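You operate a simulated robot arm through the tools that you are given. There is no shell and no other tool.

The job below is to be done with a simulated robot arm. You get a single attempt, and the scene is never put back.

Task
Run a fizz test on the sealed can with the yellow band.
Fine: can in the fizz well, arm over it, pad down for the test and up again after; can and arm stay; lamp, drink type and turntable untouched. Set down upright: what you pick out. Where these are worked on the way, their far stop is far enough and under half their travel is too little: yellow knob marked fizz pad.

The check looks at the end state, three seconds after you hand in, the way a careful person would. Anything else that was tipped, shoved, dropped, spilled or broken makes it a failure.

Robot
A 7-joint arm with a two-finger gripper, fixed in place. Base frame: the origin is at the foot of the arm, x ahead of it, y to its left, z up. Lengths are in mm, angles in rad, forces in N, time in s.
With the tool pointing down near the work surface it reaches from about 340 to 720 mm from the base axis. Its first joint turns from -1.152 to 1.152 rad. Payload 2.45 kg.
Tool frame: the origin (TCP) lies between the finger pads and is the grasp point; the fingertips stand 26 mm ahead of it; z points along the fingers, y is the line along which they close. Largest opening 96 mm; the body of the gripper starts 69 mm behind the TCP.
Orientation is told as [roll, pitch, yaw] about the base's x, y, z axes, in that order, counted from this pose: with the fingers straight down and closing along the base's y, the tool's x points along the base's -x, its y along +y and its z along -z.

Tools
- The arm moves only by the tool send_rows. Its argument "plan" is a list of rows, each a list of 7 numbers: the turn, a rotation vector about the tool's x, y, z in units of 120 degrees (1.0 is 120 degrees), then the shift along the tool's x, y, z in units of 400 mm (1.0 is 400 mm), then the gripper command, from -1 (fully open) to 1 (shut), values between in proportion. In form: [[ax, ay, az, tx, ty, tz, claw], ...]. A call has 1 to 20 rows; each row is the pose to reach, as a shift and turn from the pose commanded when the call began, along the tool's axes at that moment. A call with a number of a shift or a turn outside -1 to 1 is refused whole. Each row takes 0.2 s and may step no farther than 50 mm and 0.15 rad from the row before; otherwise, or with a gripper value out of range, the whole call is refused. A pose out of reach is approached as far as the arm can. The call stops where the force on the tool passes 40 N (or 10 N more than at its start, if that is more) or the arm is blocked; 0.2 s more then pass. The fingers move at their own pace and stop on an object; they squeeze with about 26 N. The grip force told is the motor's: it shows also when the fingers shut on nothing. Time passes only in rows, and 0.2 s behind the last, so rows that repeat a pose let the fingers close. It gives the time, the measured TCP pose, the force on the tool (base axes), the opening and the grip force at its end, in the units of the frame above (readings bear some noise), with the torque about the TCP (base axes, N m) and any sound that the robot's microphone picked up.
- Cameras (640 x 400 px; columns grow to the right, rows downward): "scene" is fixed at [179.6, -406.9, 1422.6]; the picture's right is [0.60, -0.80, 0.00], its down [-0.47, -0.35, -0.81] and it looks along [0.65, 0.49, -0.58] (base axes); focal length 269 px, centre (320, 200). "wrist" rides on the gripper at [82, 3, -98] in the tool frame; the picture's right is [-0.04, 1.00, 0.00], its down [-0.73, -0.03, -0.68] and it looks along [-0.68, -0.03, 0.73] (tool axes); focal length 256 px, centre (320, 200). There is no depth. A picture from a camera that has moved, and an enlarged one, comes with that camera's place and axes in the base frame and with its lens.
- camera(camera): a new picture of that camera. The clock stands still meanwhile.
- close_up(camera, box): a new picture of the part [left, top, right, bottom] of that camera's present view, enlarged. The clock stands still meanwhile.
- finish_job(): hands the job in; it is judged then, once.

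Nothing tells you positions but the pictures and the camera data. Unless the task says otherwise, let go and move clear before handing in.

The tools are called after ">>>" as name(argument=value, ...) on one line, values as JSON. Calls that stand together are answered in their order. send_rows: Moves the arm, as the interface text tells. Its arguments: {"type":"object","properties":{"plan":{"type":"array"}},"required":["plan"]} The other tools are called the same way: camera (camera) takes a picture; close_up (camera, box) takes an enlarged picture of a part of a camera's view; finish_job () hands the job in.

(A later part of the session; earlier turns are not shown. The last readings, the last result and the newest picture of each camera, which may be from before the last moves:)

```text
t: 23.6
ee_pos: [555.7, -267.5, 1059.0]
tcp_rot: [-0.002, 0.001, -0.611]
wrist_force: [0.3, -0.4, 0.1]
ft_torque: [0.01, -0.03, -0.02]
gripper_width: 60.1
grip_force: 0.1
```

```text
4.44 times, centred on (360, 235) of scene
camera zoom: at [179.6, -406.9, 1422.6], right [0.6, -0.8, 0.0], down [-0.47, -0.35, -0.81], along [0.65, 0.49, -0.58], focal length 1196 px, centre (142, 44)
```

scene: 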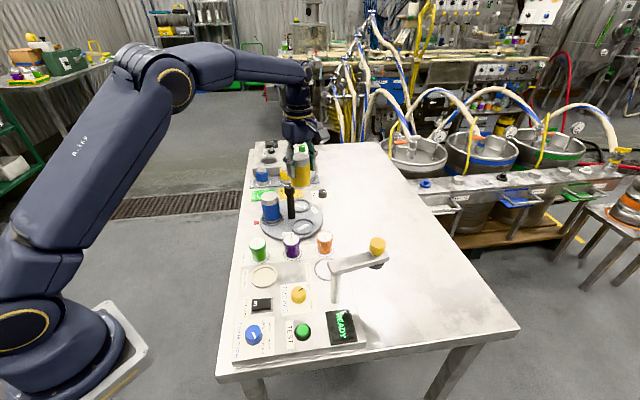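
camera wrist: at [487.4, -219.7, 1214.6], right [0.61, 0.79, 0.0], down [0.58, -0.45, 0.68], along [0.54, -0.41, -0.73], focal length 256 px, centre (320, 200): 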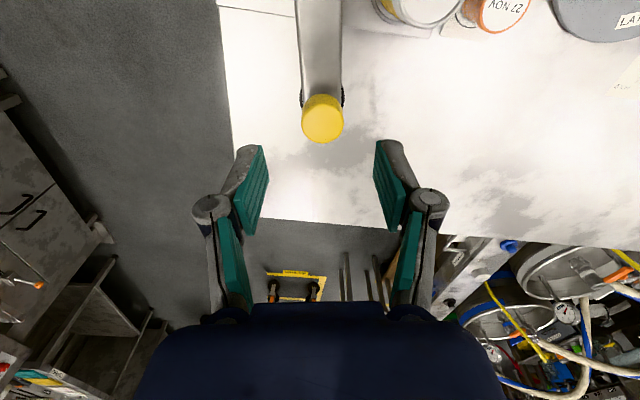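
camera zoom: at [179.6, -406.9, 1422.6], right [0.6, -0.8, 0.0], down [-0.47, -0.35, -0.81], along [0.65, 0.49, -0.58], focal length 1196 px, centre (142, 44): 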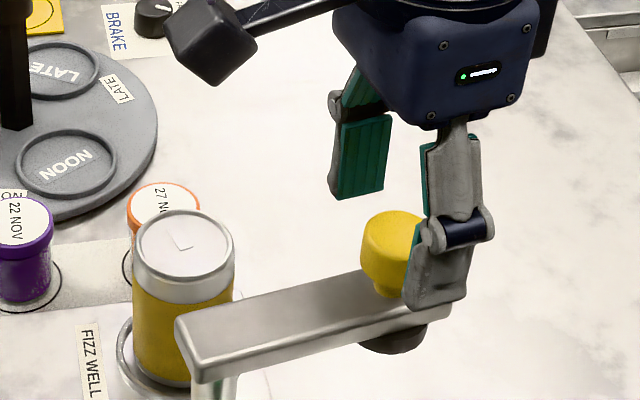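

The fingers straddle the handle and are within a millimetre or two of centre. I'll lower 7 mm more and close to a loose 35 mm cage around the 30 mm handle.

>>> send_rows(plan=[[0, 0, 0, 0.003, -0.001, 0.009, -0.25], [0, 0, 0, 0.005, -0.001, 0.0175, -0.1], [0, 0, 0, 0.005, -0.001, 0.0175, 0.1], [0, 0, 0, 0.005, -0.001, 0.0175, 0.271], [0, 0, 0, 0.005, -0.001, 0.0175, 0.271], [0, 0, 0, 0.005, -0.001, 0.0175, 0.271]])

>>> close_up(camera="wrist", box=[200, 80, 440, 260])

>>> close_up(camera="scene", box=[310, 190, 410, 280])

```text
t: 25.0
ee_pos: [553.2, -266.9, 1052.0]
tcp_rot: [0.0, 0.002, -0.613]
wrist_force: [0.2, -0.1, -0.2]
ft_torque: [-0.04, 0.03, -0.02]
gripper_width: 34.8
grip_force: 0.1
```

```text
2.22 times, centred on (320, 170) of wrist
camera zoom: at [488.1, -218.4, 1150.1], right [0.61, 0.8, 0.0], down [0.58, -0.44, 0.68], along [0.54, -0.41, -0.73], focal length 569 px, centre (320, 267)
```

zoom: 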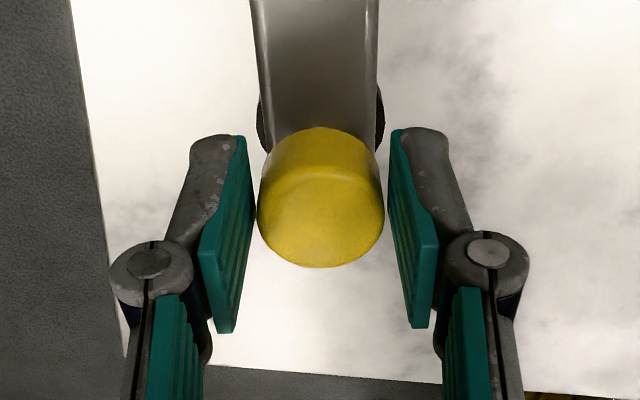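

```text
4.44 times, centred on (360, 235) of scene
camera zoom: at [179.6, -406.9, 1422.6], right [0.6, -0.8, 0.0], down [-0.47, -0.35, -0.81], along [0.65, 0.49, -0.58], focal length 1196 px, centre (142, 44)
```

zoom: 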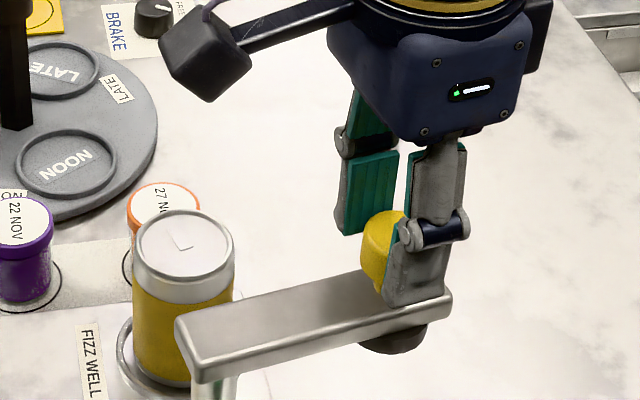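

The handle is caged with small gaps either side. I'll swing the arm the first 30° about its column at (484,-220), well short of the can, then check the pad height against the can top.

>>> send_rows(plan=[[0, 0, -0.04167, 0.0012, 0.01796, 0, 0.271], [0, 0, -0.08333, 0.004, 0.03574, 0, 0.271], [0, 0, -0.125, 0.0083, 0.05321, 0, 0.271], [0, 0, -0.16667, 0.0141, 0.07024, 0, 0.271], [0, 0, -0.20833, 0.0214, 0.08669, 0, 0.271], [0, 0, -0.25, 0.0301, 0.10245, 0, 0.271]])

>>> camera(camera="wrist")

>>> close_up(camera="scene", box=[310, 200, 410, 290])

```text
t: 26.4
ee_pos: [565.9, -226.3, 1053.6]
tcp_rot: [-0.001, -0.001, -0.086]
wrist_force: [-0.2, -1.4, 0.1]
ft_torque: [-0.02, 0.01, 0.02]
gripper_width: 35.4
grip_force: 0.0
```

```text
taken
camera wrist: at [485.1, -217.3, 1150.6], right [0.12, 0.99, 0.0], down [0.73, -0.09, 0.68], along [0.67, -0.09, -0.73], focal length 256 px, centre (320, 200)
```

wrist: 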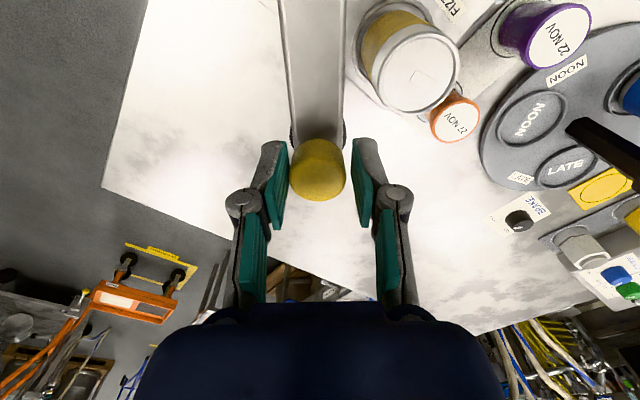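

```text
4.44 times, centred on (360, 245) of scene
camera zoom: at [179.6, -406.9, 1422.6], right [0.6, -0.8, 0.0], down [-0.47, -0.35, -0.81], along [0.65, 0.49, -0.58], focal length 1196 px, centre (142, 0)
```

zoom: 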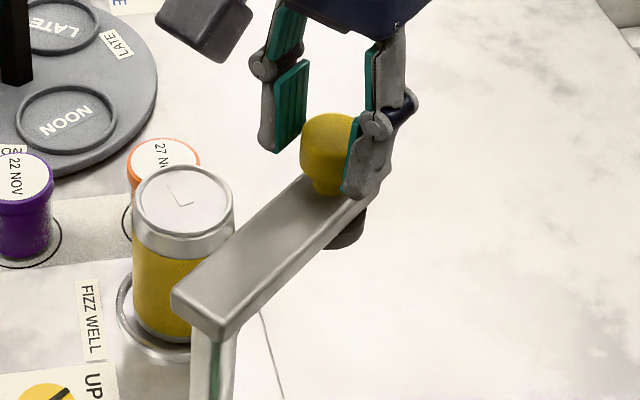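

The arm follows smoothly. Before it reaches the can I'll zoom in on the pad and the can top to check the clearance.

>>> close_up(camera="scene", box=[335, 220, 405, 270])

>>> close_up(camera="wrist", box=[260, 0, 480, 220])

```text
8.00 times, centred on (370, 245) of scene
camera zoom: at [179.6, -406.9, 1422.6], right [0.6, -0.8, 0.0], down [-0.47, -0.35, -0.81], along [0.65, 0.49, -0.58], focal length 2153 px, centre (-80, -160)
```

zoom: 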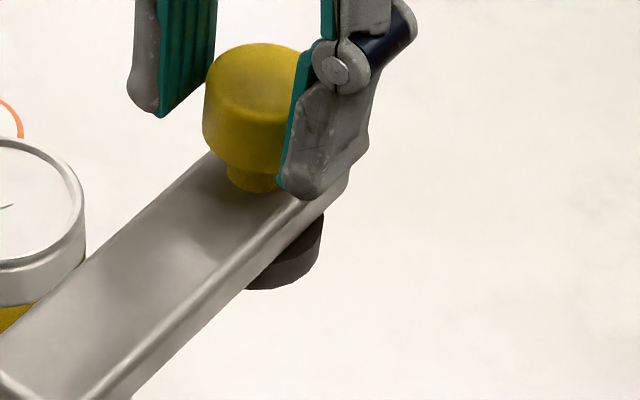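

```text
1.82 times, centred on (370, 110) of wrist
camera zoom: at [485.1, -217.3, 1150.6], right [0.12, 0.99, 0.0], down [0.73, -0.09, 0.68], along [0.67, -0.09, -0.73], focal length 465 px, centre (229, 364)
```

zoom: 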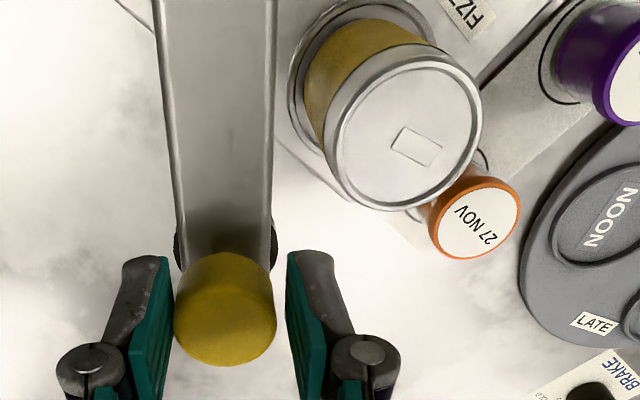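

The pad underside looks to be around z 983 and the can top around 979, so the clearance is small. I'll move 10° more, still short of the can, and check again side by side.

>>> send_rows(plan=[[0, 0, -0.02083, 0.0004, 0.009, 0, 0.271], [0, 0, -0.04167, 0.0012, 0.01796, 0, 0.271], [0, 0, -0.0625, 0.0024, 0.02686, 0, 0.271], [0, 0, -0.08333, 0.004, 0.03574, 0, 0.271]])

>>> close_up(camera="scene", box=[325, 215, 395, 275])

>>> close_up(camera="wrist", box=[240, 0, 480, 220])

```text
t: 27.4
ee_pos: [564.5, -211.5, 1052.9]
tcp_rot: [0.001, 0.0, 0.087]
wrist_force: [0.4, 0.1, 0.9]
ft_torque: [0.0, 0.0, -0.02]
gripper_width: 35.2
grip_force: 0.2
```

```text
6.67 times, centred on (360, 245) of scene
camera zoom: at [179.6, -406.9, 1422.6], right [0.6, -0.8, 0.0], down [-0.47, -0.35, -0.81], along [0.65, 0.49, -0.58], focal length 1794 px, centre (53, -100)
```

zoom: 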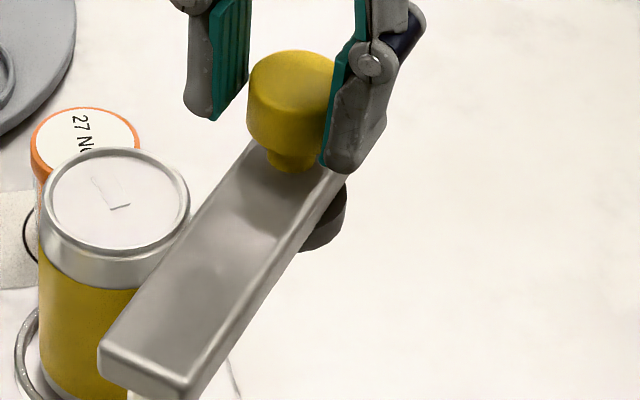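

```text
1.82 times, centred on (360, 110) of wrist
camera zoom: at [484.5, -216.7, 1150.7], right [-0.05, 1.0, 0.0], down [0.73, 0.04, 0.68], along [0.68, 0.03, -0.73], focal length 465 px, centre (247, 364)
```

zoom: 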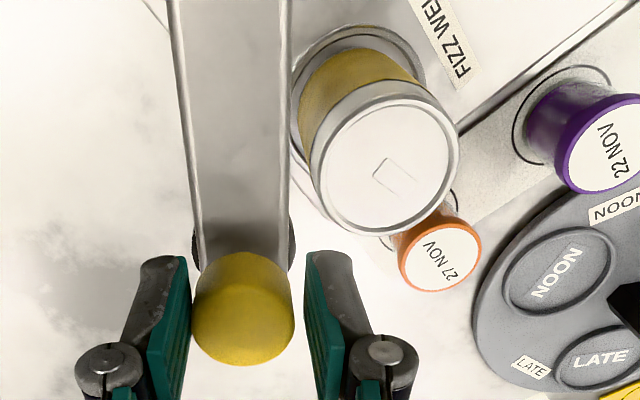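

The pad edge is now within a few millimetres of the can's edge in plan view, and the arm moves freely with almost no force. I'll advance a few degrees at a time, watching the force and the can for any contact.

>>> send_rows(plan=[[0, 0, -0.0125, 0.0002, 0.0054, 0, 0.271], [0, 0, -0.025, 0.0006, 0.01078, 0, 0.271], [0, 0, -0.0375, 0.00106, 0.01617, 0, 0.271], [0, 0, -0.05, 0.0016, 0.0215, 0, 0.271]])

>>> close_up(camera="scene", box=[325, 215, 395, 275])

>>> close_up(camera="wrist", box=[240, 0, 480, 220])

```text
t: 28.4
ee_pos: [564.5, -203.5, 1052.7]
tcp_rot: [-0.002, -0.001, 0.194]
wrist_force: [0.2, -0.5, -0.7]
ft_torque: [-0.03, 0.04, -0.01]
gripper_width: 35.0
grip_force: 0.1
```

```text
6.67 times, centred on (360, 245) of scene
camera zoom: at [179.6, -406.9, 1422.6], right [0.6, -0.8, 0.0], down [-0.47, -0.35, -0.81], along [0.65, 0.49, -0.58], focal length 1794 px, centre (53, -100)
```

zoom: 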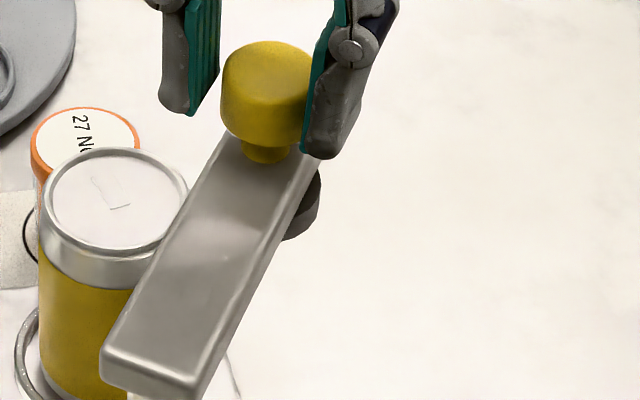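

```text
1.82 times, centred on (360, 110) of wrist
camera zoom: at [484.2, -216.7, 1150.8], right [-0.15, 0.99, 0.0], down [0.73, 0.11, 0.68], along [0.67, 0.1, -0.73], focal length 465 px, centre (247, 364)
```

zoom: 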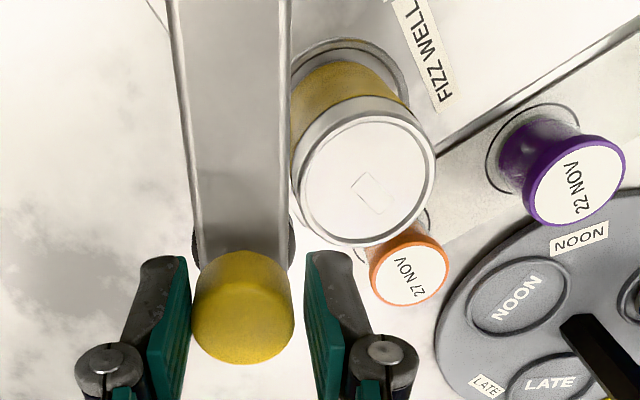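

No force and no movement of the can so far. I'll advance another 4° so the pad edge begins to overlap the can.

>>> send_rows(plan=[[0, 0, -0.00833, 0.00014, 0.0036, 0, 0.271], [0, 0, -0.01667, 0.0003, 0.0072, 0, 0.271], [0, 0, -0.025, 0.00056, 0.0108, 0, 0.271], [0, 0, -0.03333, 0.00085, 0.01437, 0, 0.271]])

>>> close_up(camera="wrist", box=[240, 0, 480, 220])

>>> close_up(camera="scene", box=[315, 215, 385, 275])

```text
t: 29.4
ee_pos: [563.7, -199.1, 1052.8]
tcp_rot: [0.0, -0.001, 0.265]
wrist_force: [0.4, 0.0, 0.1]
ft_torque: [0.02, 0.01, 0.0]
gripper_width: 35.1
grip_force: 0.2
```

```text
1.82 times, centred on (360, 110) of wrist
camera zoom: at [484.1, -217.0, 1150.6], right [-0.22, 0.98, 0.0], down [0.72, 0.16, 0.68], along [0.66, 0.15, -0.73], focal length 465 px, centre (247, 364)
```

zoom: 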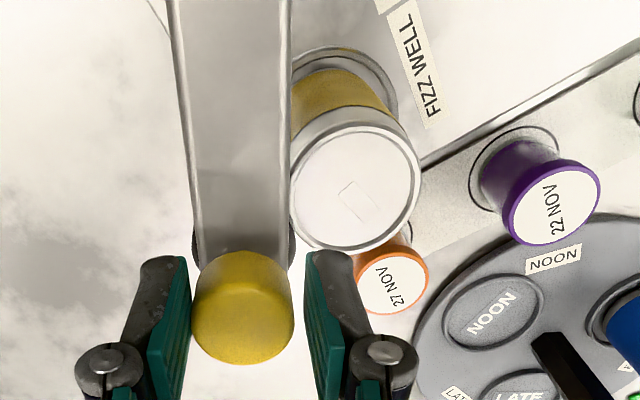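

```text
6.67 times, centred on (350, 245) of scene
camera zoom: at [179.6, -406.9, 1422.6], right [0.6, -0.8, 0.0], down [-0.47, -0.35, -0.81], along [0.65, 0.49, -0.58], focal length 1794 px, centre (120, -100)
```

zoom: 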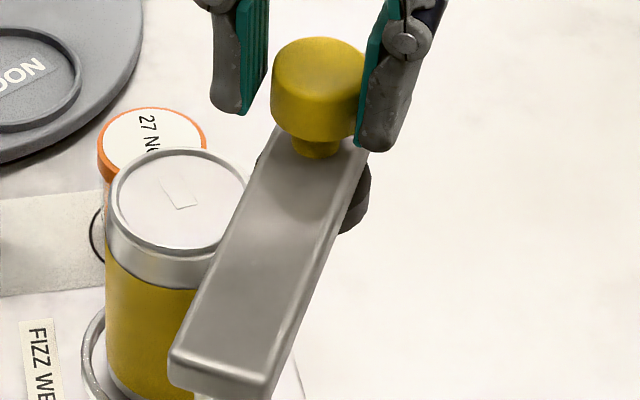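

The pad edge now overlaps the can's outline with no force and the can hasn't moved, so it clears. I'll continue 8° and check again.

>>> send_rows(plan=[[0, 0, -0.01667, 0.0003, 0.0072, 0, 0.271], [0, 0, -0.03333, 0.00085, 0.01437, 0, 0.271], [0, 0, -0.05, 0.0016, 0.0215, 0, 0.271], [0, 0, -0.06667, 0.0027, 0.02865, 0, 0.271]])

>>> close_up(camera="wrist", box=[240, 0, 480, 220])

>>> close_up(camera="scene", box=[305, 215, 375, 275])

```text
t: 30.4
ee_pos: [557.2, -187.0, 1053.3]
tcp_rot: [0.001, 0.0, 0.402]
wrist_force: [-0.7, -1.1, 0.1]
ft_torque: [-0.04, -0.01, -0.02]
gripper_width: 35.2
grip_force: 0.2
```

```text
1.82 times, centred on (360, 110) of wrist
camera zoom: at [483.0, -216.8, 1150.8], right [-0.35, 0.94, 0.0], down [0.69, 0.26, 0.68], along [0.64, 0.24, -0.73], focal length 465 px, centre (247, 364)
```

zoom: 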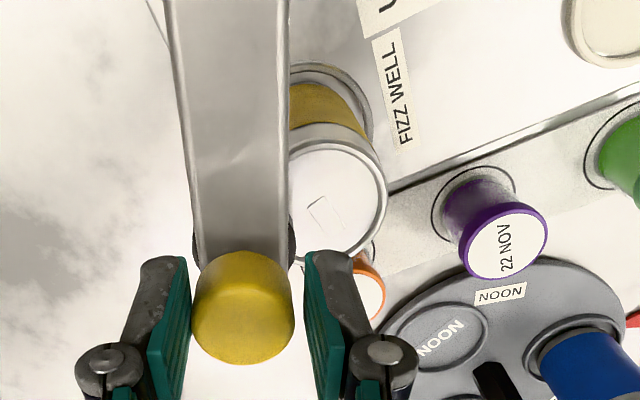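

```text
6.67 times, centred on (340, 245) of scene
camera zoom: at [179.6, -406.9, 1422.6], right [0.6, -0.8, 0.0], down [-0.47, -0.35, -0.81], along [0.65, 0.49, -0.58], focal length 1794 px, centre (187, -100)
```

zoom: 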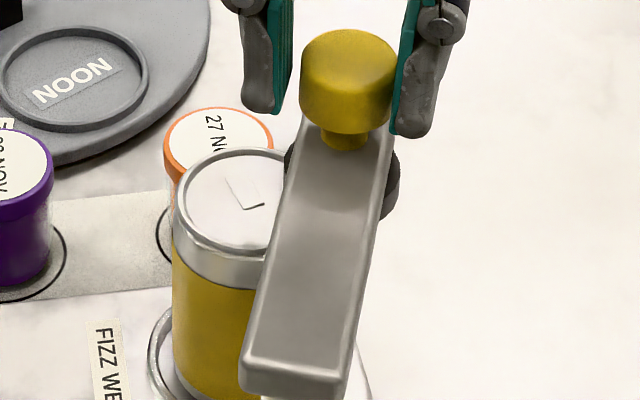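

The pad passes cleanly above the can. I'll swing the next 20° towards the position over the well.

>>> send_rows(plan=[[0, 0, -0.03333, 0.00085, 0.01437, 0, 0.271], [0, 0, -0.06667, 0.0027, 0.02865, 0, 0.271], [0, 0, -0.1, 0.00553, 0.04277, 0, 0.271], [0, 0, -0.13333, 0.00935, 0.05665, 0, 0.271], [0, 0, -0.16667, 0.0141, 0.07024, 0, 0.271], [0, 0, -0.16667, 0.0141, 0.07024, 0, 0.271]])

>>> camera(camera="wrist")

>>> close_up(camera="wrist", box=[220, 0, 440, 220])

>>> close_up(camera="scene", box=[300, 205, 380, 285])

```text
t: 31.8
ee_pos: [543.1, -163.3, 1053.0]
tcp_rot: [-0.001, 0.0, 0.753]
wrist_force: [-0.3, 0.0, 0.1]
ft_torque: [0.01, -0.01, 0.03]
gripper_width: 34.9
grip_force: 0.1
```

```text
taken
camera wrist: at [481.5, -217.9, 1150.5], right [-0.65, 0.76, 0.0], down [0.56, 0.48, 0.68], along [0.51, 0.44, -0.73], focal length 256 px, centre (320, 200)
```

wrist: 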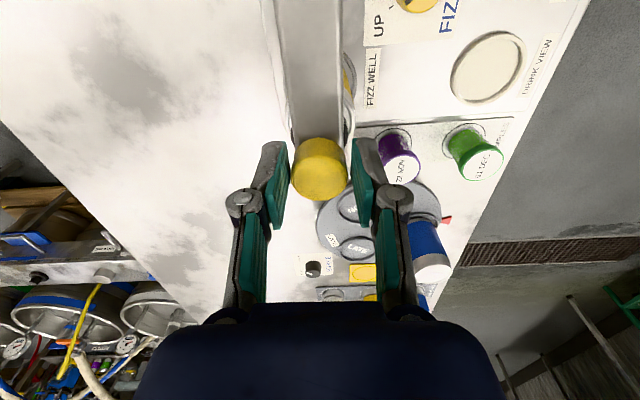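

```text
1.82 times, centred on (330, 110) of wrist
camera zoom: at [481.5, -217.9, 1150.5], right [-0.65, 0.76, 0.0], down [0.56, 0.48, 0.68], along [0.51, 0.44, -0.73], focal length 465 px, centre (302, 364)
```

zoom: 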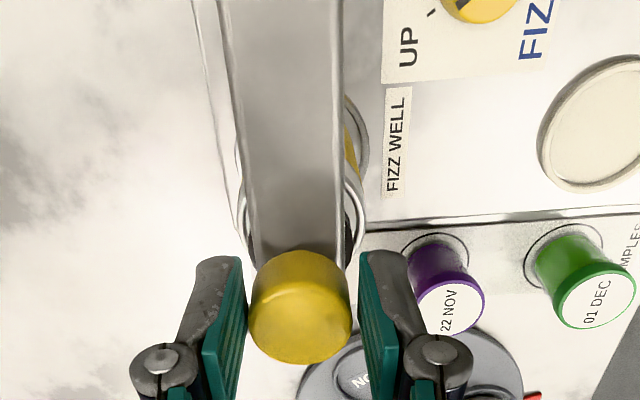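

```text
5.00 times, centred on (340, 245) of scene
camera zoom: at [179.6, -406.9, 1422.6], right [0.6, -0.8, 0.0], down [-0.47, -0.35, -0.81], along [0.65, 0.49, -0.58], focal length 1346 px, centre (220, -25)
```

zoom: 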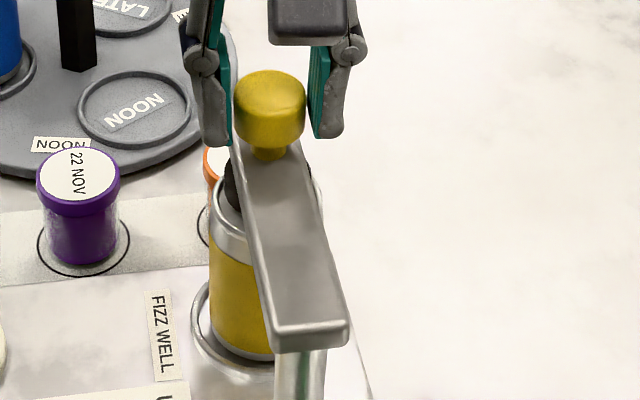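

The arm is over the can, about 1.5 mm short of centre. I'll nudge it a little further and check.

>>> send_rows(plan=[[0, 0, -0.00625, 0.0001, 0.0027, 0, 0.271], [0, 0, -0.0125, 0.0002, 0.0054, 0, 0.271], [0, 0, -0.0125, 0.0002, 0.0054, 0, 0.271]])

>>> close_up(camera="wrist", box=[240, 60, 400, 200])

>>> close_up(camera="scene", box=[310, 215, 370, 275])

```text
t: 32.6
ee_pos: [540.8, -162.6, 1052.5]
tcp_rot: [0.0, 0.0, 0.776]
wrist_force: [2.7, -2.2, -1.9]
ft_torque: [-0.07, -0.07, 0.01]
gripper_width: 36.6
grip_force: 1.6
```

```text
2.86 times, centred on (320, 130) of wrist
camera zoom: at [481.4, -218.0, 1150.3], right [-0.67, 0.74, 0.0], down [0.54, 0.49, 0.68], along [0.5, 0.46, -0.73], focal length 731 px, centre (320, 400)
```

zoom: 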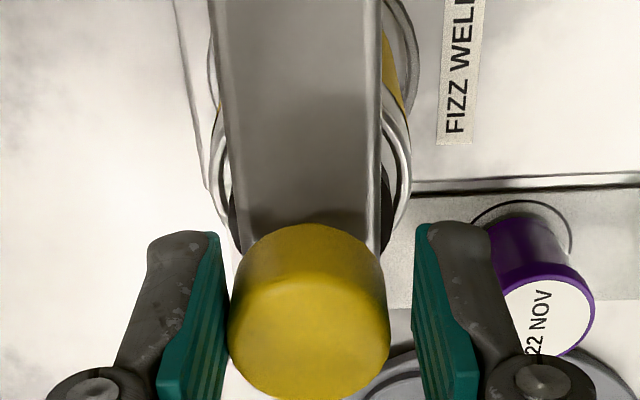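

```text
6.67 times, centred on (340, 245) of scene
camera zoom: at [179.7, -407.0, 1422.6], right [0.6, -0.8, 0.0], down [-0.47, -0.35, -0.81], along [0.65, 0.49, -0.58], focal length 1794 px, centre (187, -100)
```

zoom: 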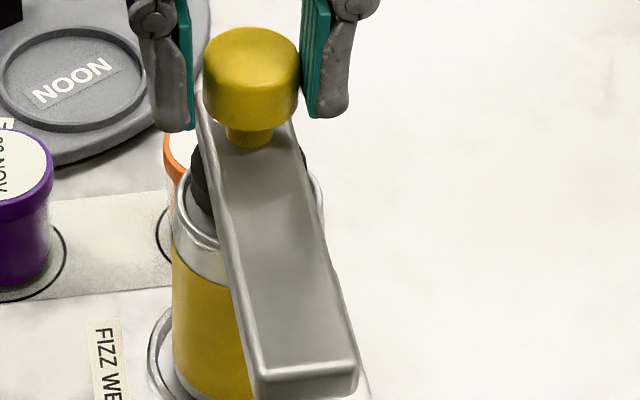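

The force built up to about 3.5 N against the swing direction, so the arm has reached its end stop over the well. I'll ease back, open the fingers and rise clear.

>>> send_rows(plan=[[0, 0, 0.00625, -0.0001, -0.0027, 0, 0.271], [0, 0, 0.0104, -0.0002, -0.0045, 0, 0.271], [0, 0, 0.0104, -0.0002, -0.0045, 0, 0.0], [0, 0, 0.0104, -0.0002, -0.0045, 0, -0.25], [0, 0, 0.0104, -0.0002, -0.0045, 0, -0.25], [0, 0, 0.0104, -0.0002, -0.0045, -0.05, -0.25], [0, 0, 0.0104, -0.0002, -0.0045, -0.125, -0.25], [0, 0, 0.0104, -0.0002, -0.0045, -0.2, -0.25], [0, 0, 0.0104, -0.0002, -0.0045, -0.2, -0.25]])

>>> camera(camera="wrist")

>>> close_up(camera="scene", box=[300, 205, 380, 285])

>>> close_up(camera="scene", box=[220, 230, 400, 370])

```text
t: 34.6
ee_pos: [542.5, -163.5, 1131.9]
tcp_rot: [-0.001, -0.001, 0.754]
wrist_force: [0.0, -0.5, 0.0]
ft_torque: [0.0, 0.0, -0.01]
gripper_width: 59.8
grip_force: 0.2
```

```text
taken
camera wrist: at [480.9, -218.0, 1231.0], right [-0.66, 0.75, 0.0], down [0.55, 0.48, 0.68], along [0.51, 0.45, -0.73], focal length 256 px, centre (320, 200)
```

wrist: 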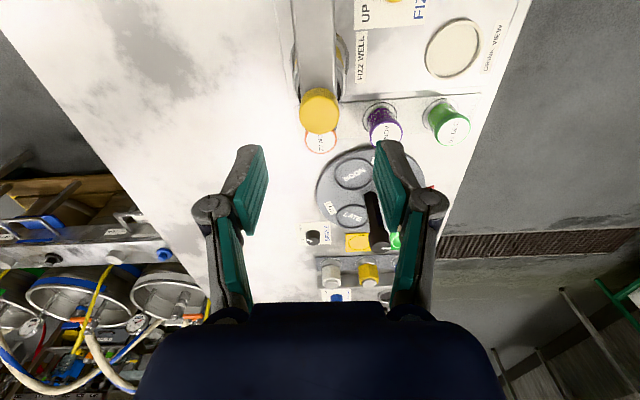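

```text
5.00 times, centred on (340, 245) of scene
camera zoom: at [179.6, -406.9, 1422.6], right [0.6, -0.8, 0.0], down [-0.47, -0.35, -0.81], along [0.65, 0.49, -0.58], focal length 1346 px, centre (220, -25)
```

zoom: 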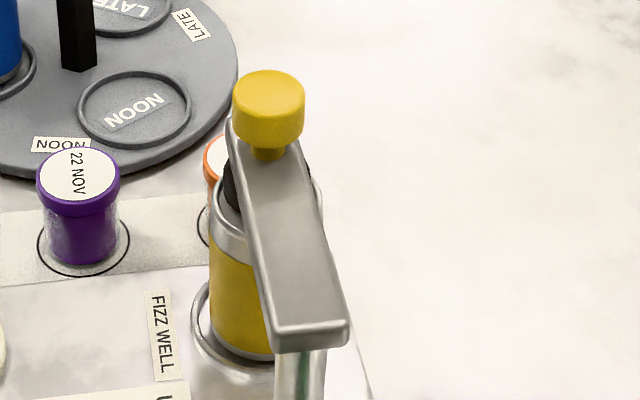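

```text
2.86 times, centred on (310, 300) of scene
camera zoom: at [179.6, -406.9, 1422.6], right [0.6, -0.8, 0.0], down [-0.47, -0.35, -0.81], along [0.65, 0.49, -0.58], focal length 769 px, centre (349, -86)
```

zoom: 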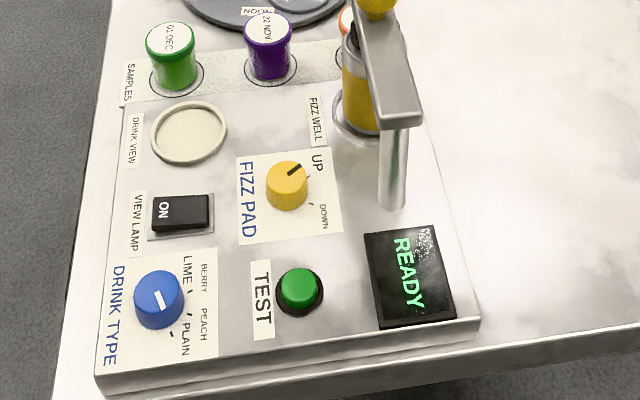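

The arm sits over the can at its stop, the pad is up and the display reads READY. Next is the yellow fizz pad knob, so I'll move above it at height.

>>> send_rows(plan=[[0, 0, 0.0276, 0.0433, 0.0495, 0, -0.25], [0, 0, 0.0552, 0.0865, 0.099, 0, -0.25], [0, 0, 0.0828, 0.1298, 0.1486, 0, -0.25], [0, 0, 0.1104, 0.173, 0.1981, 0, -0.25], [0, 0, 0.1104, 0.173, 0.1981, 0.1, -0.25], [0, 0, 0.1104, 0.173, 0.1981, 0.19, -0.25], [0, 0, 0.1104, 0.173, 0.1981, 0.19, -0.25]])

>>> camera(camera="wrist")

>>> close_up(camera="wrist", box=[220, 20, 420, 180])

>>> close_up(camera="scene", box=[250, 210, 390, 330])

```text
t: 36.2
ee_pos: [438.4, -151.7, 1056.6]
tcp_rot: [-0.001, 0.0, 0.523]
wrist_force: [-0.6, -0.2, -0.1]
ft_torque: [0.0, -0.02, 0.0]
gripper_width: 59.9
grip_force: 0.0
```

```text
taken
camera wrist: at [367.0, -191.9, 1154.3], right [-0.47, 0.89, 0.0], down [0.65, 0.34, 0.68], along [0.6, 0.32, -0.73], focal length 256 px, centre (320, 200)
```

wrist: 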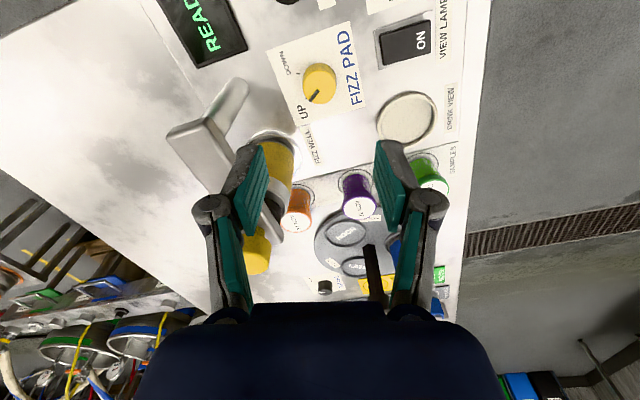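

```text
2.50 times, centred on (320, 100) of wrist
camera zoom: at [367.0, -191.9, 1154.3], right [-0.47, 0.89, 0.0], down [0.65, 0.34, 0.68], along [0.6, 0.32, -0.73], focal length 640 px, centre (320, 450)
```

zoom: 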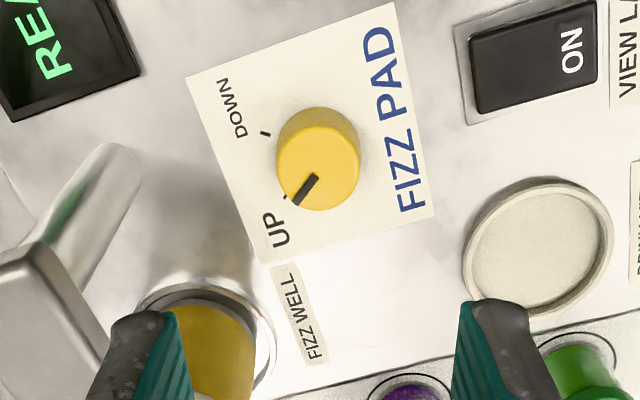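

```text
3.33 times, centred on (320, 270) of scene
camera zoom: at [179.6, -406.9, 1422.6], right [0.6, -0.8, 0.0], down [-0.47, -0.35, -0.81], along [0.65, 0.49, -0.58], focal length 897 px, centre (320, -33)
```

zoom: 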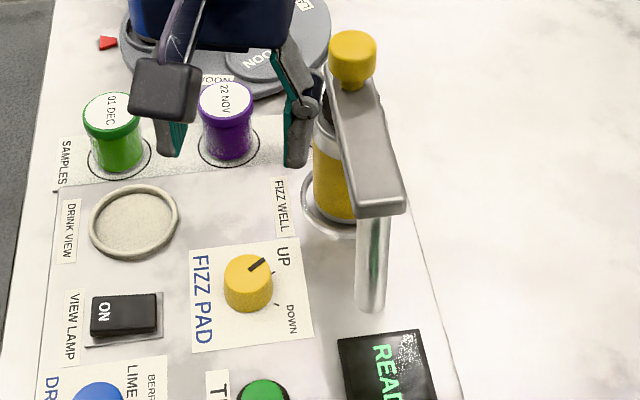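

The knob is at (438.5,-153) with its pointer on the UP tick; the DOWN tick is about 65° clockwise seen from above. I'll turn to yaw 10° to stay clear of the arm, narrow the opening and lower around the knob.

>>> send_rows(plan=[[0, 0, 0.0556, 0.0001, -0.001, 0.03, 0.083], [0, 0, 0.1111, 0.0002, -0.002, 0.06, 0.083], [0, 0, 0.1667, 0.0002, -0.0028, 0.1, 0.083], [0, 0, 0.1667, 0.0002, -0.0028, 0.16, 0.083], [0, 0, 0.1667, 0.0002, -0.0028, 0.22, 0.083], [0, 0, 0.1667, 0.0002, -0.0028, 0.22, 0.083]])

>>> close_up(camera="wrist", box=[200, 60, 440, 260])

>>> close_up(camera="scene", box=[250, 210, 390, 330])

```text
t: 37.6
ee_pos: [438.5, -153.6, 968.8]
tcp_rot: [-0.001, -0.001, 0.175]
wrist_force: [0.2, 0.0, -0.8]
ft_torque: [-0.01, -0.02, 0.0]
gripper_width: 44.0
grip_force: 0.1
```

```text
2.00 times, centred on (320, 160) of wrist
camera zoom: at [358.4, -166.6, 1066.9], right [-0.13, 0.99, 0.0], down [0.73, 0.1, 0.68], along [0.67, 0.09, -0.73], focal length 512 px, centre (320, 280)
```

zoom: 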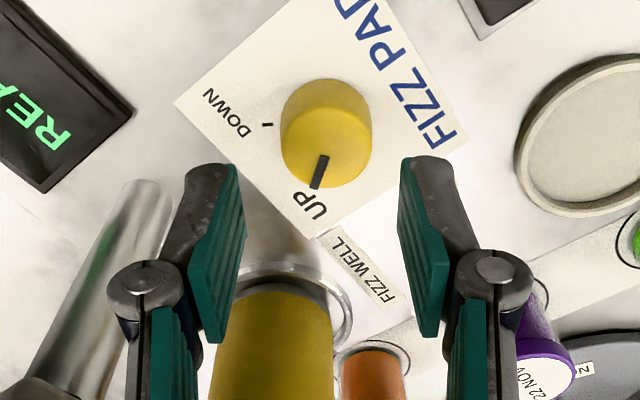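

```text
3.33 times, centred on (320, 270) of scene
camera zoom: at [179.6, -406.9, 1422.6], right [0.6, -0.8, 0.0], down [-0.47, -0.35, -0.81], along [0.65, 0.49, -0.58], focal length 897 px, centre (320, -33)
```

zoom: 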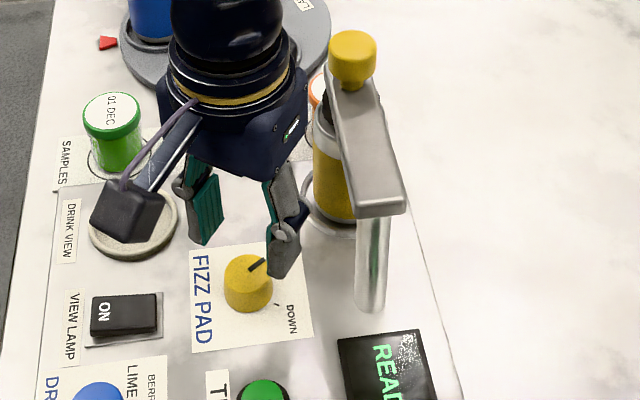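

The knob is about 2 mm to one side of the gripper centre. I'll correct and lower nearer, then measure again at close range.

>>> send_rows(plan=[[0, 0, 0, 0.002, 0.003, 0.03, 0.083], [0, 0, 0, 0.004, 0.005, 0.0625, 0.083], [0, 0, 0, 0.004, 0.005, 0.0625, 0.083]])

>>> close_up(camera="wrist", box=[220, 80, 420, 240])

>>> close_up(camera="scene", box=[270, 250, 350, 320])

```text
t: 38.4
ee_pos: [437.4, -152.7, 944.0]
tcp_rot: [-0.002, -0.001, 0.175]
wrist_force: [0.2, 0.7, 0.0]
ft_torque: [0.0, 0.0, -0.03]
gripper_width: 43.8
grip_force: 0.0
```

```text
2.50 times, centred on (320, 160) of wrist
camera zoom: at [356.2, -164.5, 1041.7], right [-0.13, 0.99, 0.0], down [0.73, 0.1, 0.68], along [0.67, 0.09, -0.73], focal length 640 px, centre (320, 300)
```

zoom: 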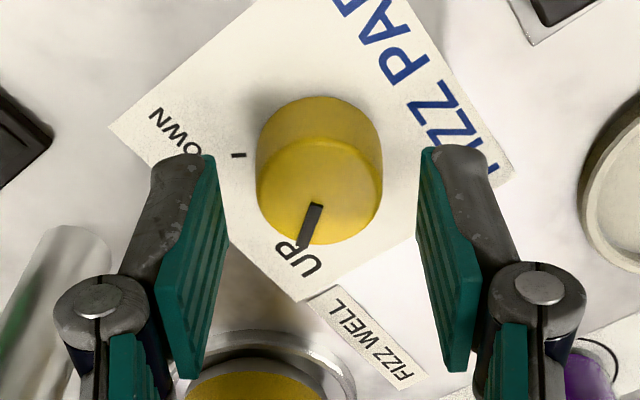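

```text
5.71 times, centred on (310, 285) of scene
camera zoom: at [179.6, -406.9, 1422.6], right [0.6, -0.8, 0.0], down [-0.47, -0.35, -0.81], along [0.65, 0.49, -0.58], focal length 1538 px, centre (377, -286)
```

zoom: 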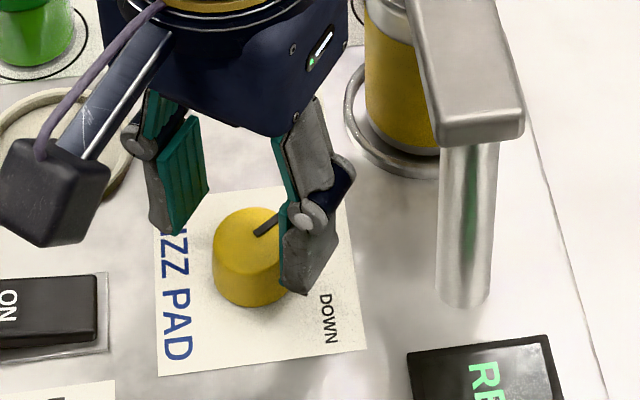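

The knob is centred between the fingers. I'll lower the last part in small steps, watching for panel contact.

>>> send_rows(plan=[[0, 0, 0, 0.002, 0, 0.0125, 0.083], [0, 0, 0, 0.002, 0, 0.025, 0.083], [0, 0, 0, 0.002, 0, 0.0375, 0.083], [0, 0, 0, 0.002, 0, 0.0375, 0.083]])

>>> close_up(camera="wrist", box=[220, 80, 420, 240])

>>> close_up(camera="scene", box=[270, 250, 350, 320])

```text
t: 39.4
ee_pos: [434.3, -151.9, 929.2]
tcp_rot: [0.001, 0.0, 0.172]
wrist_force: [-0.1, 0.3, -0.1]
ft_torque: [0.03, 0.02, 0.02]
gripper_width: 44.0
grip_force: 0.1
```

```text
2.50 times, centred on (320, 160) of wrist
camera zoom: at [355.1, -164.2, 1026.7], right [-0.13, 0.99, 0.0], down [0.73, 0.1, 0.68], along [0.67, 0.09, -0.73], focal length 640 px, centre (320, 300)
```

zoom: 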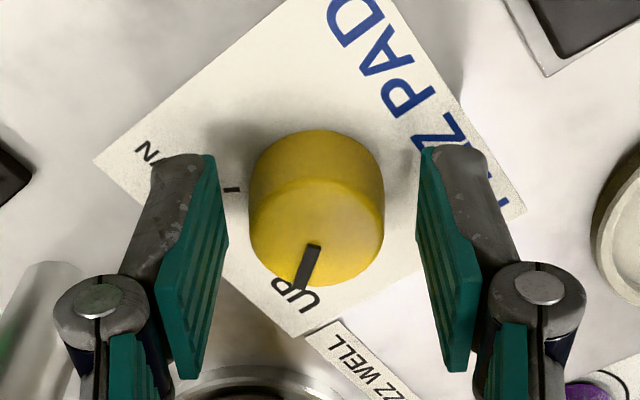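

```text
5.71 times, centred on (310, 285) of scene
camera zoom: at [179.6, -406.9, 1422.6], right [0.6, -0.8, 0.0], down [-0.47, -0.35, -0.81], along [0.65, 0.49, -0.58], focal length 1538 px, centre (377, -286)
```

zoom: 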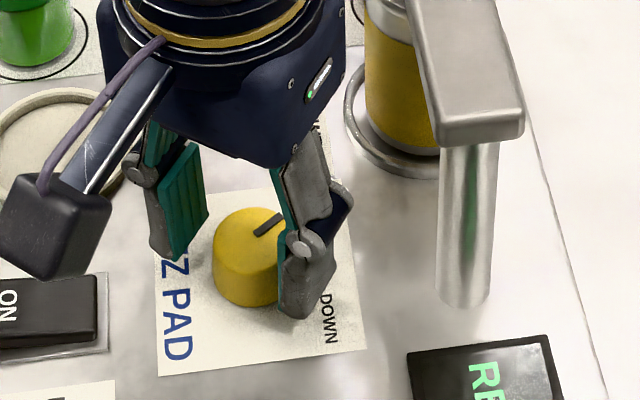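

The fingers are well around the knob. I'll go 3 mm lower for more overlap and check the force.

>>> send_rows(plan=[[0, 0, 0, 0, 0, 0.00375, 0.083], [0, 0, 0, 0, 0, 0.0075, 0.083], [0, 0, 0, 0, 0, 0.0075, 0.083]])

```text
t: 40.2
ee_pos: [435.0, -153.3, 926.4]
tcp_rot: [0.0, 0.0, 0.175]
wrist_force: [0.4, -0.6, 1.2]
ft_torque: [-0.02, 0.01, 0.03]
gripper_width: 44.0
grip_force: 0.1
```

There's no panel contact. I'll close on the knob now.

>>> send_rows(plan=[[0, 0, 0, 0, 0, 0, 0.3], [0, 0, 0, 0, 0, 0, 0.6], [0, 0, 0, 0, 0, 0, 1], [0, 0, 0, 0, 0, 0, 1], [0, 0, 0, 0, 0, 0, 1]])

>>> close_up(camera="wrist", box=[220, 80, 420, 240])

```text
t: 41.4
ee_pos: [435.7, -152.1, 926.7]
tcp_rot: [-0.001, 0.0, 0.174]
wrist_force: [1.2, -11.4, -2.5]
ft_torque: [-0.31, -0.09, -0.05]
gripper_width: 31.0
grip_force: 44.9
```

```text
2.50 times, centred on (320, 160) of wrist
camera zoom: at [355.1, -164.9, 1023.7], right [-0.13, 0.99, 0.0], down [0.73, 0.1, 0.68], along [0.67, 0.09, -0.73], focal length 640 px, centre (320, 300)
```

zoom: 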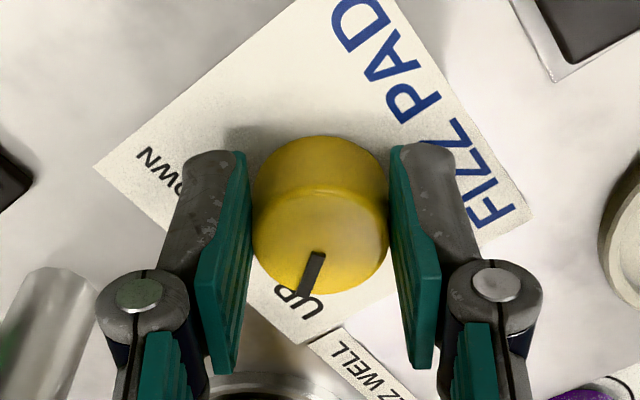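

The grip holds at 31 mm with about 11 N sideways, so the centre is about 0.9 mm off. I'll shift to relieve that, then turn clockwise the first 30° and check.

>>> send_rows(plan=[[0, 0, 0, 0, -0.0022, 0, 1], [0, 0, 0.03, 0, -0.0022, 0, 1], [0, 0, 0.07, 0, -0.0022, 0, 1], [0, 0, 0.11, 0, -0.0022, 0, 1], [0, 0, 0.15, 0, -0.0022, 0, 1]])

>>> close_up(camera="wrist", box=[220, 80, 420, 240])

```text
t: 42.6
ee_pos: [434.4, -150.8, 926.1]
tcp_rot: [0.001, 0.003, -0.14]
wrist_force: [-1.4, 10.4, 12.0]
ft_torque: [0.35, -0.45, 0.05]
gripper_width: 31.2
grip_force: 44.9
```

```text
2.50 times, centred on (320, 160) of wrist
camera zoom: at [355.9, -138.0, 1023.9], right [0.18, 0.98, 0.0], down [0.72, -0.13, 0.68], along [0.67, -0.12, -0.73], focal length 640 px, centre (320, 300)
```

zoom: 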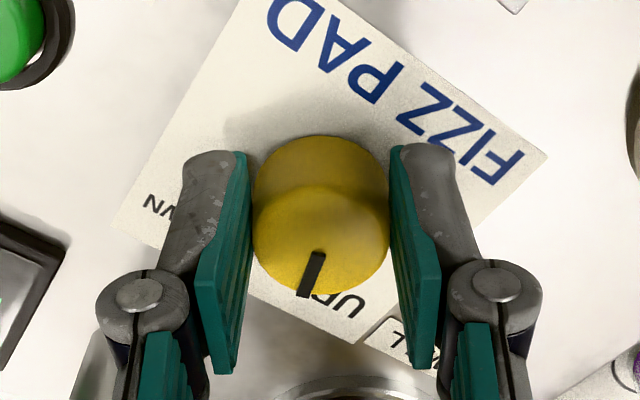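

The knob turned with the gripper, but the knob axis is about 2.6 mm ahead of the TCP, which is building sideways force. I'll open, recentre on the axis, rise 1.5 mm and regrip.

>>> send_rows(plan=[[0, 0, 0, 0, 0, 0, 0.5], [0, 0, 0, 0, 0, 0, 0.083], [0, 0, 0, 0, 0, 0, 0.083], [0, 0, 0, -0.0062, 0.0016, -0.00375, 0.083], [0, 0, 0, -0.0062, 0.0016, -0.00375, 0.083]])

>>> close_up(camera="wrist", box=[220, 80, 420, 240])

```text
t: 43.8
ee_pos: [439.1, -153.5, 928.6]
tcp_rot: [0.001, 0.0, -0.139]
wrist_force: [0.0, 0.4, -0.2]
ft_torque: [0.02, 0.02, -0.01]
gripper_width: 44.2
grip_force: 0.0
```

```text
2.50 times, centred on (320, 160) of wrist
camera zoom: at [358.5, -139.4, 1025.0], right [0.18, 0.98, 0.0], down [0.72, -0.13, 0.68], along [0.67, -0.12, -0.73], focal length 640 px, centre (320, 300)
```

zoom: 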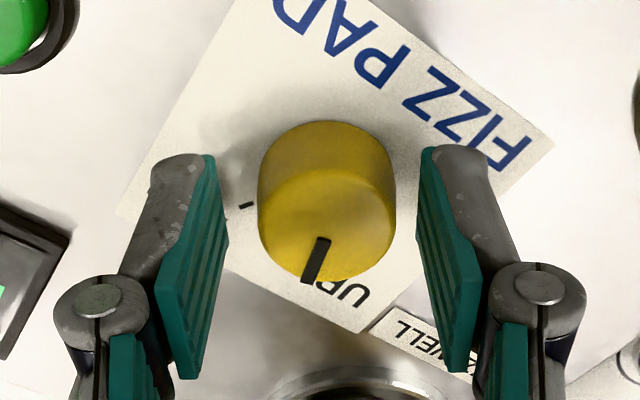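

The knob stayed where I left it, about 1.4 mm towards the right finger. I'll shift over and regrip.

>>> send_rows(plan=[[0, 0, 0, 0, 0.0034, 0, 0.083], [0, 0, 0, 0, 0.0034, 0, 0.083], [0, 0, 0, 0, 0.0034, 0, 0.4], [0, 0, 0, 0, 0.0034, 0, 1], [0, 0, 0, 0, 0.0034, 0, 1], [0, 0, 0, 0, 0.0034, 0, 1]])

```text
t: 45.2
ee_pos: [438.4, -151.0, 926.6]
tcp_rot: [0.0, 0.002, -0.139]
wrist_force: [-0.3, 1.5, 0.0]
ft_torque: [0.05, 0.01, 0.01]
gripper_width: 30.7
grip_force: 44.6
```

Centred now, with only 1.5 N sideways. I'll continue turning clockwise by 40°.

>>> send_rows(plan=[[0, 0, 0.04167, 0, 0, 0, 1], [0, 0, 0.08333, 0, 0, 0, 1], [0, 0, 0.125, 0, 0, 0, 1], [0, 0, 0.16667, 0, 0, 0, 1], [0, 0, 0.20833, 0, 0, 0, 1], [0, 0, 0.25, 0, 0, 0, 1], [0, 0, 0.29167, 0, 0, 0, 1], [0, 0, 0.33333, 0, 0, 0, 1]])

>>> close_up(camera="wrist", box=[220, 80, 420, 240])

>>> close_up(camera="scene", box=[270, 220, 370, 330])

```text
t: 47.0
ee_pos: [440.4, -148.7, 926.8]
tcp_rot: [0.0, 0.002, -0.835]
wrist_force: [14.5, 19.4, -5.4]
ft_torque: [0.73, -0.1, 0.09]
gripper_width: 31.0
grip_force: 45.1
```

```text
2.50 times, centred on (320, 160) of wrist
camera zoom: at [387.8, -88.2, 1025.0], right [0.77, 0.64, 0.0], down [0.47, -0.57, 0.68], along [0.44, -0.52, -0.73], focal length 640 px, centre (320, 300)
```

zoom: 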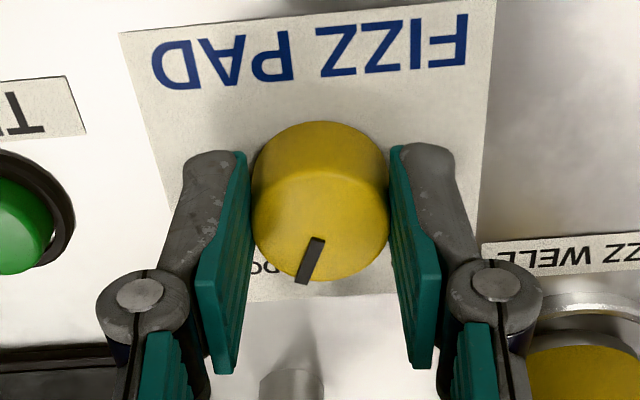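

```text
3.64 times, centred on (320, 275) of scene
camera zoom: at [180.0, -406.5, 1422.7], right [0.6, -0.8, 0.0], down [-0.47, -0.35, -0.81], along [0.65, 0.49, -0.59], focal length 979 px, centre (320, -73)
```

zoom: 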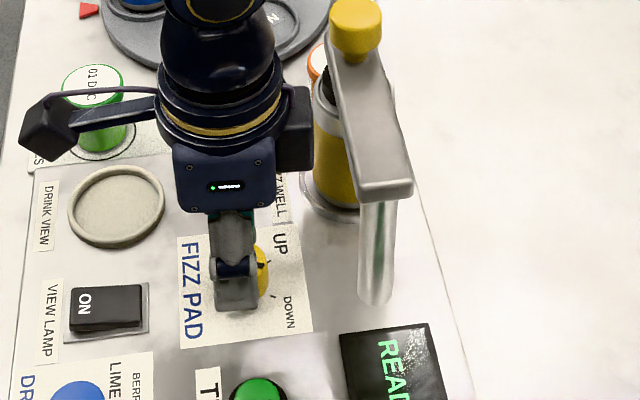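

The knob has now turned about 58°, and the remaining sideways force shows the axis is about 2.7 mm further ahead. I'll open, recentre and look at the pointer.

>>> send_rows(plan=[[0, 0, 0, 0, 0, 0, 0.5], [0, 0, 0, 0, 0, 0, 0.083], [0, 0, 0, 0, 0, 0, 0.083], [0, 0, 0, -0.0051, 0.0045, 0, 0.083], [0, 0, 0, -0.0051, 0.0045, 0, 0.083]])

>>> close_up(camera="wrist", box=[220, 80, 420, 240])

>>> close_up(camera="scene", box=[300, 200, 370, 290])

```text
t: 48.2
ee_pos: [440.6, -151.8, 928.8]
tcp_rot: [-0.001, 0.0, -0.84]
wrist_force: [0.8, -0.1, -0.7]
ft_torque: [-0.03, 0.01, -0.02]
gripper_width: 44.0
grip_force: 0.1
```

```text
2.50 times, centred on (320, 160) of wrist
camera zoom: at [389.5, -90.0, 1024.8], right [0.77, 0.64, 0.0], down [0.47, -0.56, 0.68], along [0.43, -0.52, -0.73], focal length 640 px, centre (320, 300)
```

zoom: 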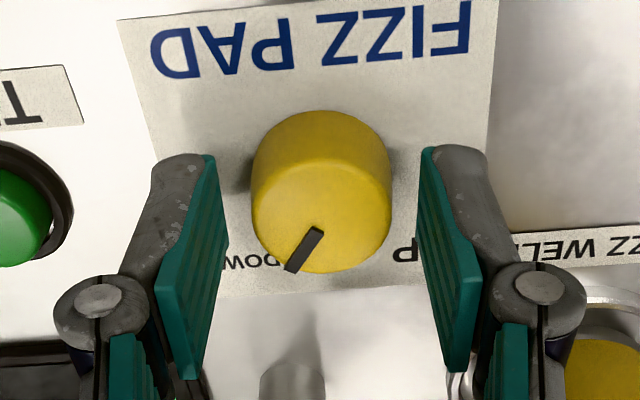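

```text
4.44 times, centred on (335, 245) of scene
camera zoom: at [179.6, -406.9, 1422.6], right [0.6, -0.8, 0.0], down [-0.47, -0.35, -0.81], along [0.65, 0.49, -0.58], focal length 1196 px, centre (253, 0)
```

zoom: 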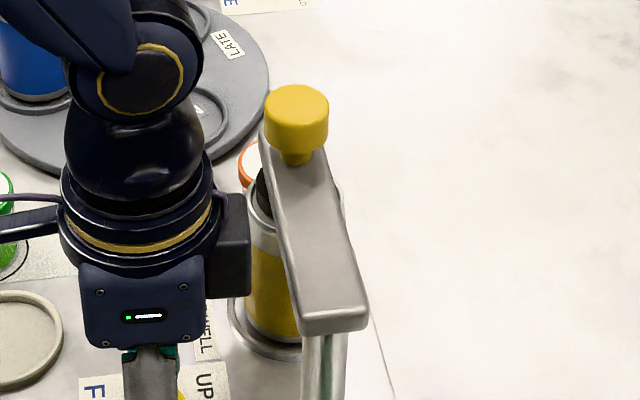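

The pointer now looks to be on the DOWN mark. I'll rise to see the knob, the pad and the display clearly.

>>> send_rows(plan=[[0, 0, 0, 0, 0, -0.04, 0.083], [0, 0, 0, 0, 0, -0.12, 0.083], [0, 0, 0, 0, 0, -0.2, 0.083], [0, 0, 0, 0, 0, -0.3, 0.083], [0, 0, 0, 0, 0, -0.3, 0.083]])

>>> camera(camera="wrist")

>>> close_up(camera="wrist", box=[220, 20, 420, 180])

>>> close_up(camera="scene", box=[270, 210, 390, 350])

```text
t: 49.4
ee_pos: [442.8, -152.9, 1047.7]
tcp_rot: [0.001, 0.0, -0.837]
wrist_force: [-0.2, 1.1, 0.3]
ft_torque: [0.02, 0.0, 0.01]
gripper_width: 44.2
grip_force: 0.0
```

```text
taken
camera wrist: at [390.3, -90.0, 1145.1], right [0.77, 0.64, 0.0], down [0.47, -0.56, 0.68], along [0.43, -0.52, -0.73], focal length 256 px, centre (320, 200)
```

wrist: 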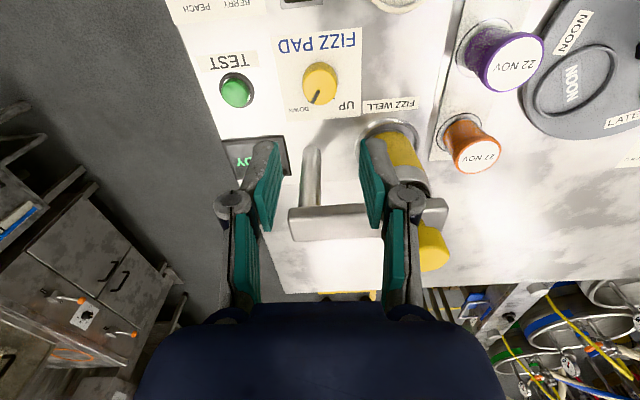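

```text
2.50 times, centred on (320, 100) of wrist
camera zoom: at [390.3, -90.0, 1145.1], right [0.77, 0.64, 0.0], down [0.47, -0.56, 0.68], along [0.43, -0.52, -0.73], focal length 640 px, centre (320, 450)
```

zoom: 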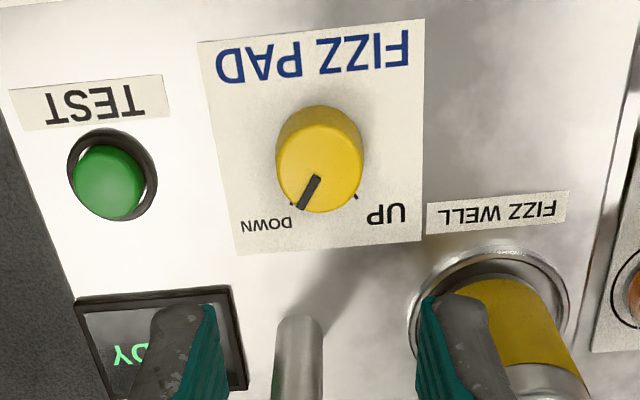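

```text
2.86 times, centred on (330, 280) of scene
camera zoom: at [179.6, -406.9, 1422.6], right [0.6, -0.8, 0.0], down [-0.47, -0.35, -0.81], along [0.65, 0.49, -0.58], focal length 769 px, centre (291, -29)
```

zoom: 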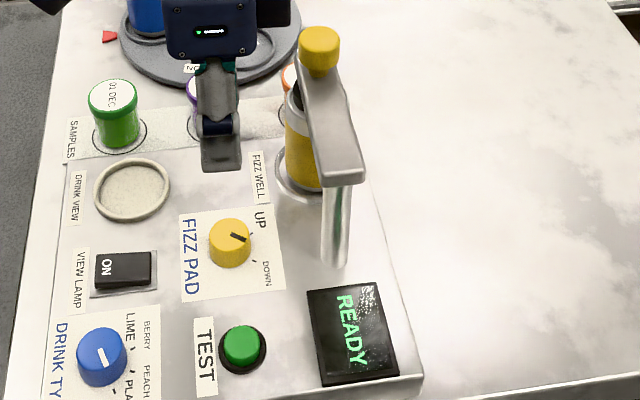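

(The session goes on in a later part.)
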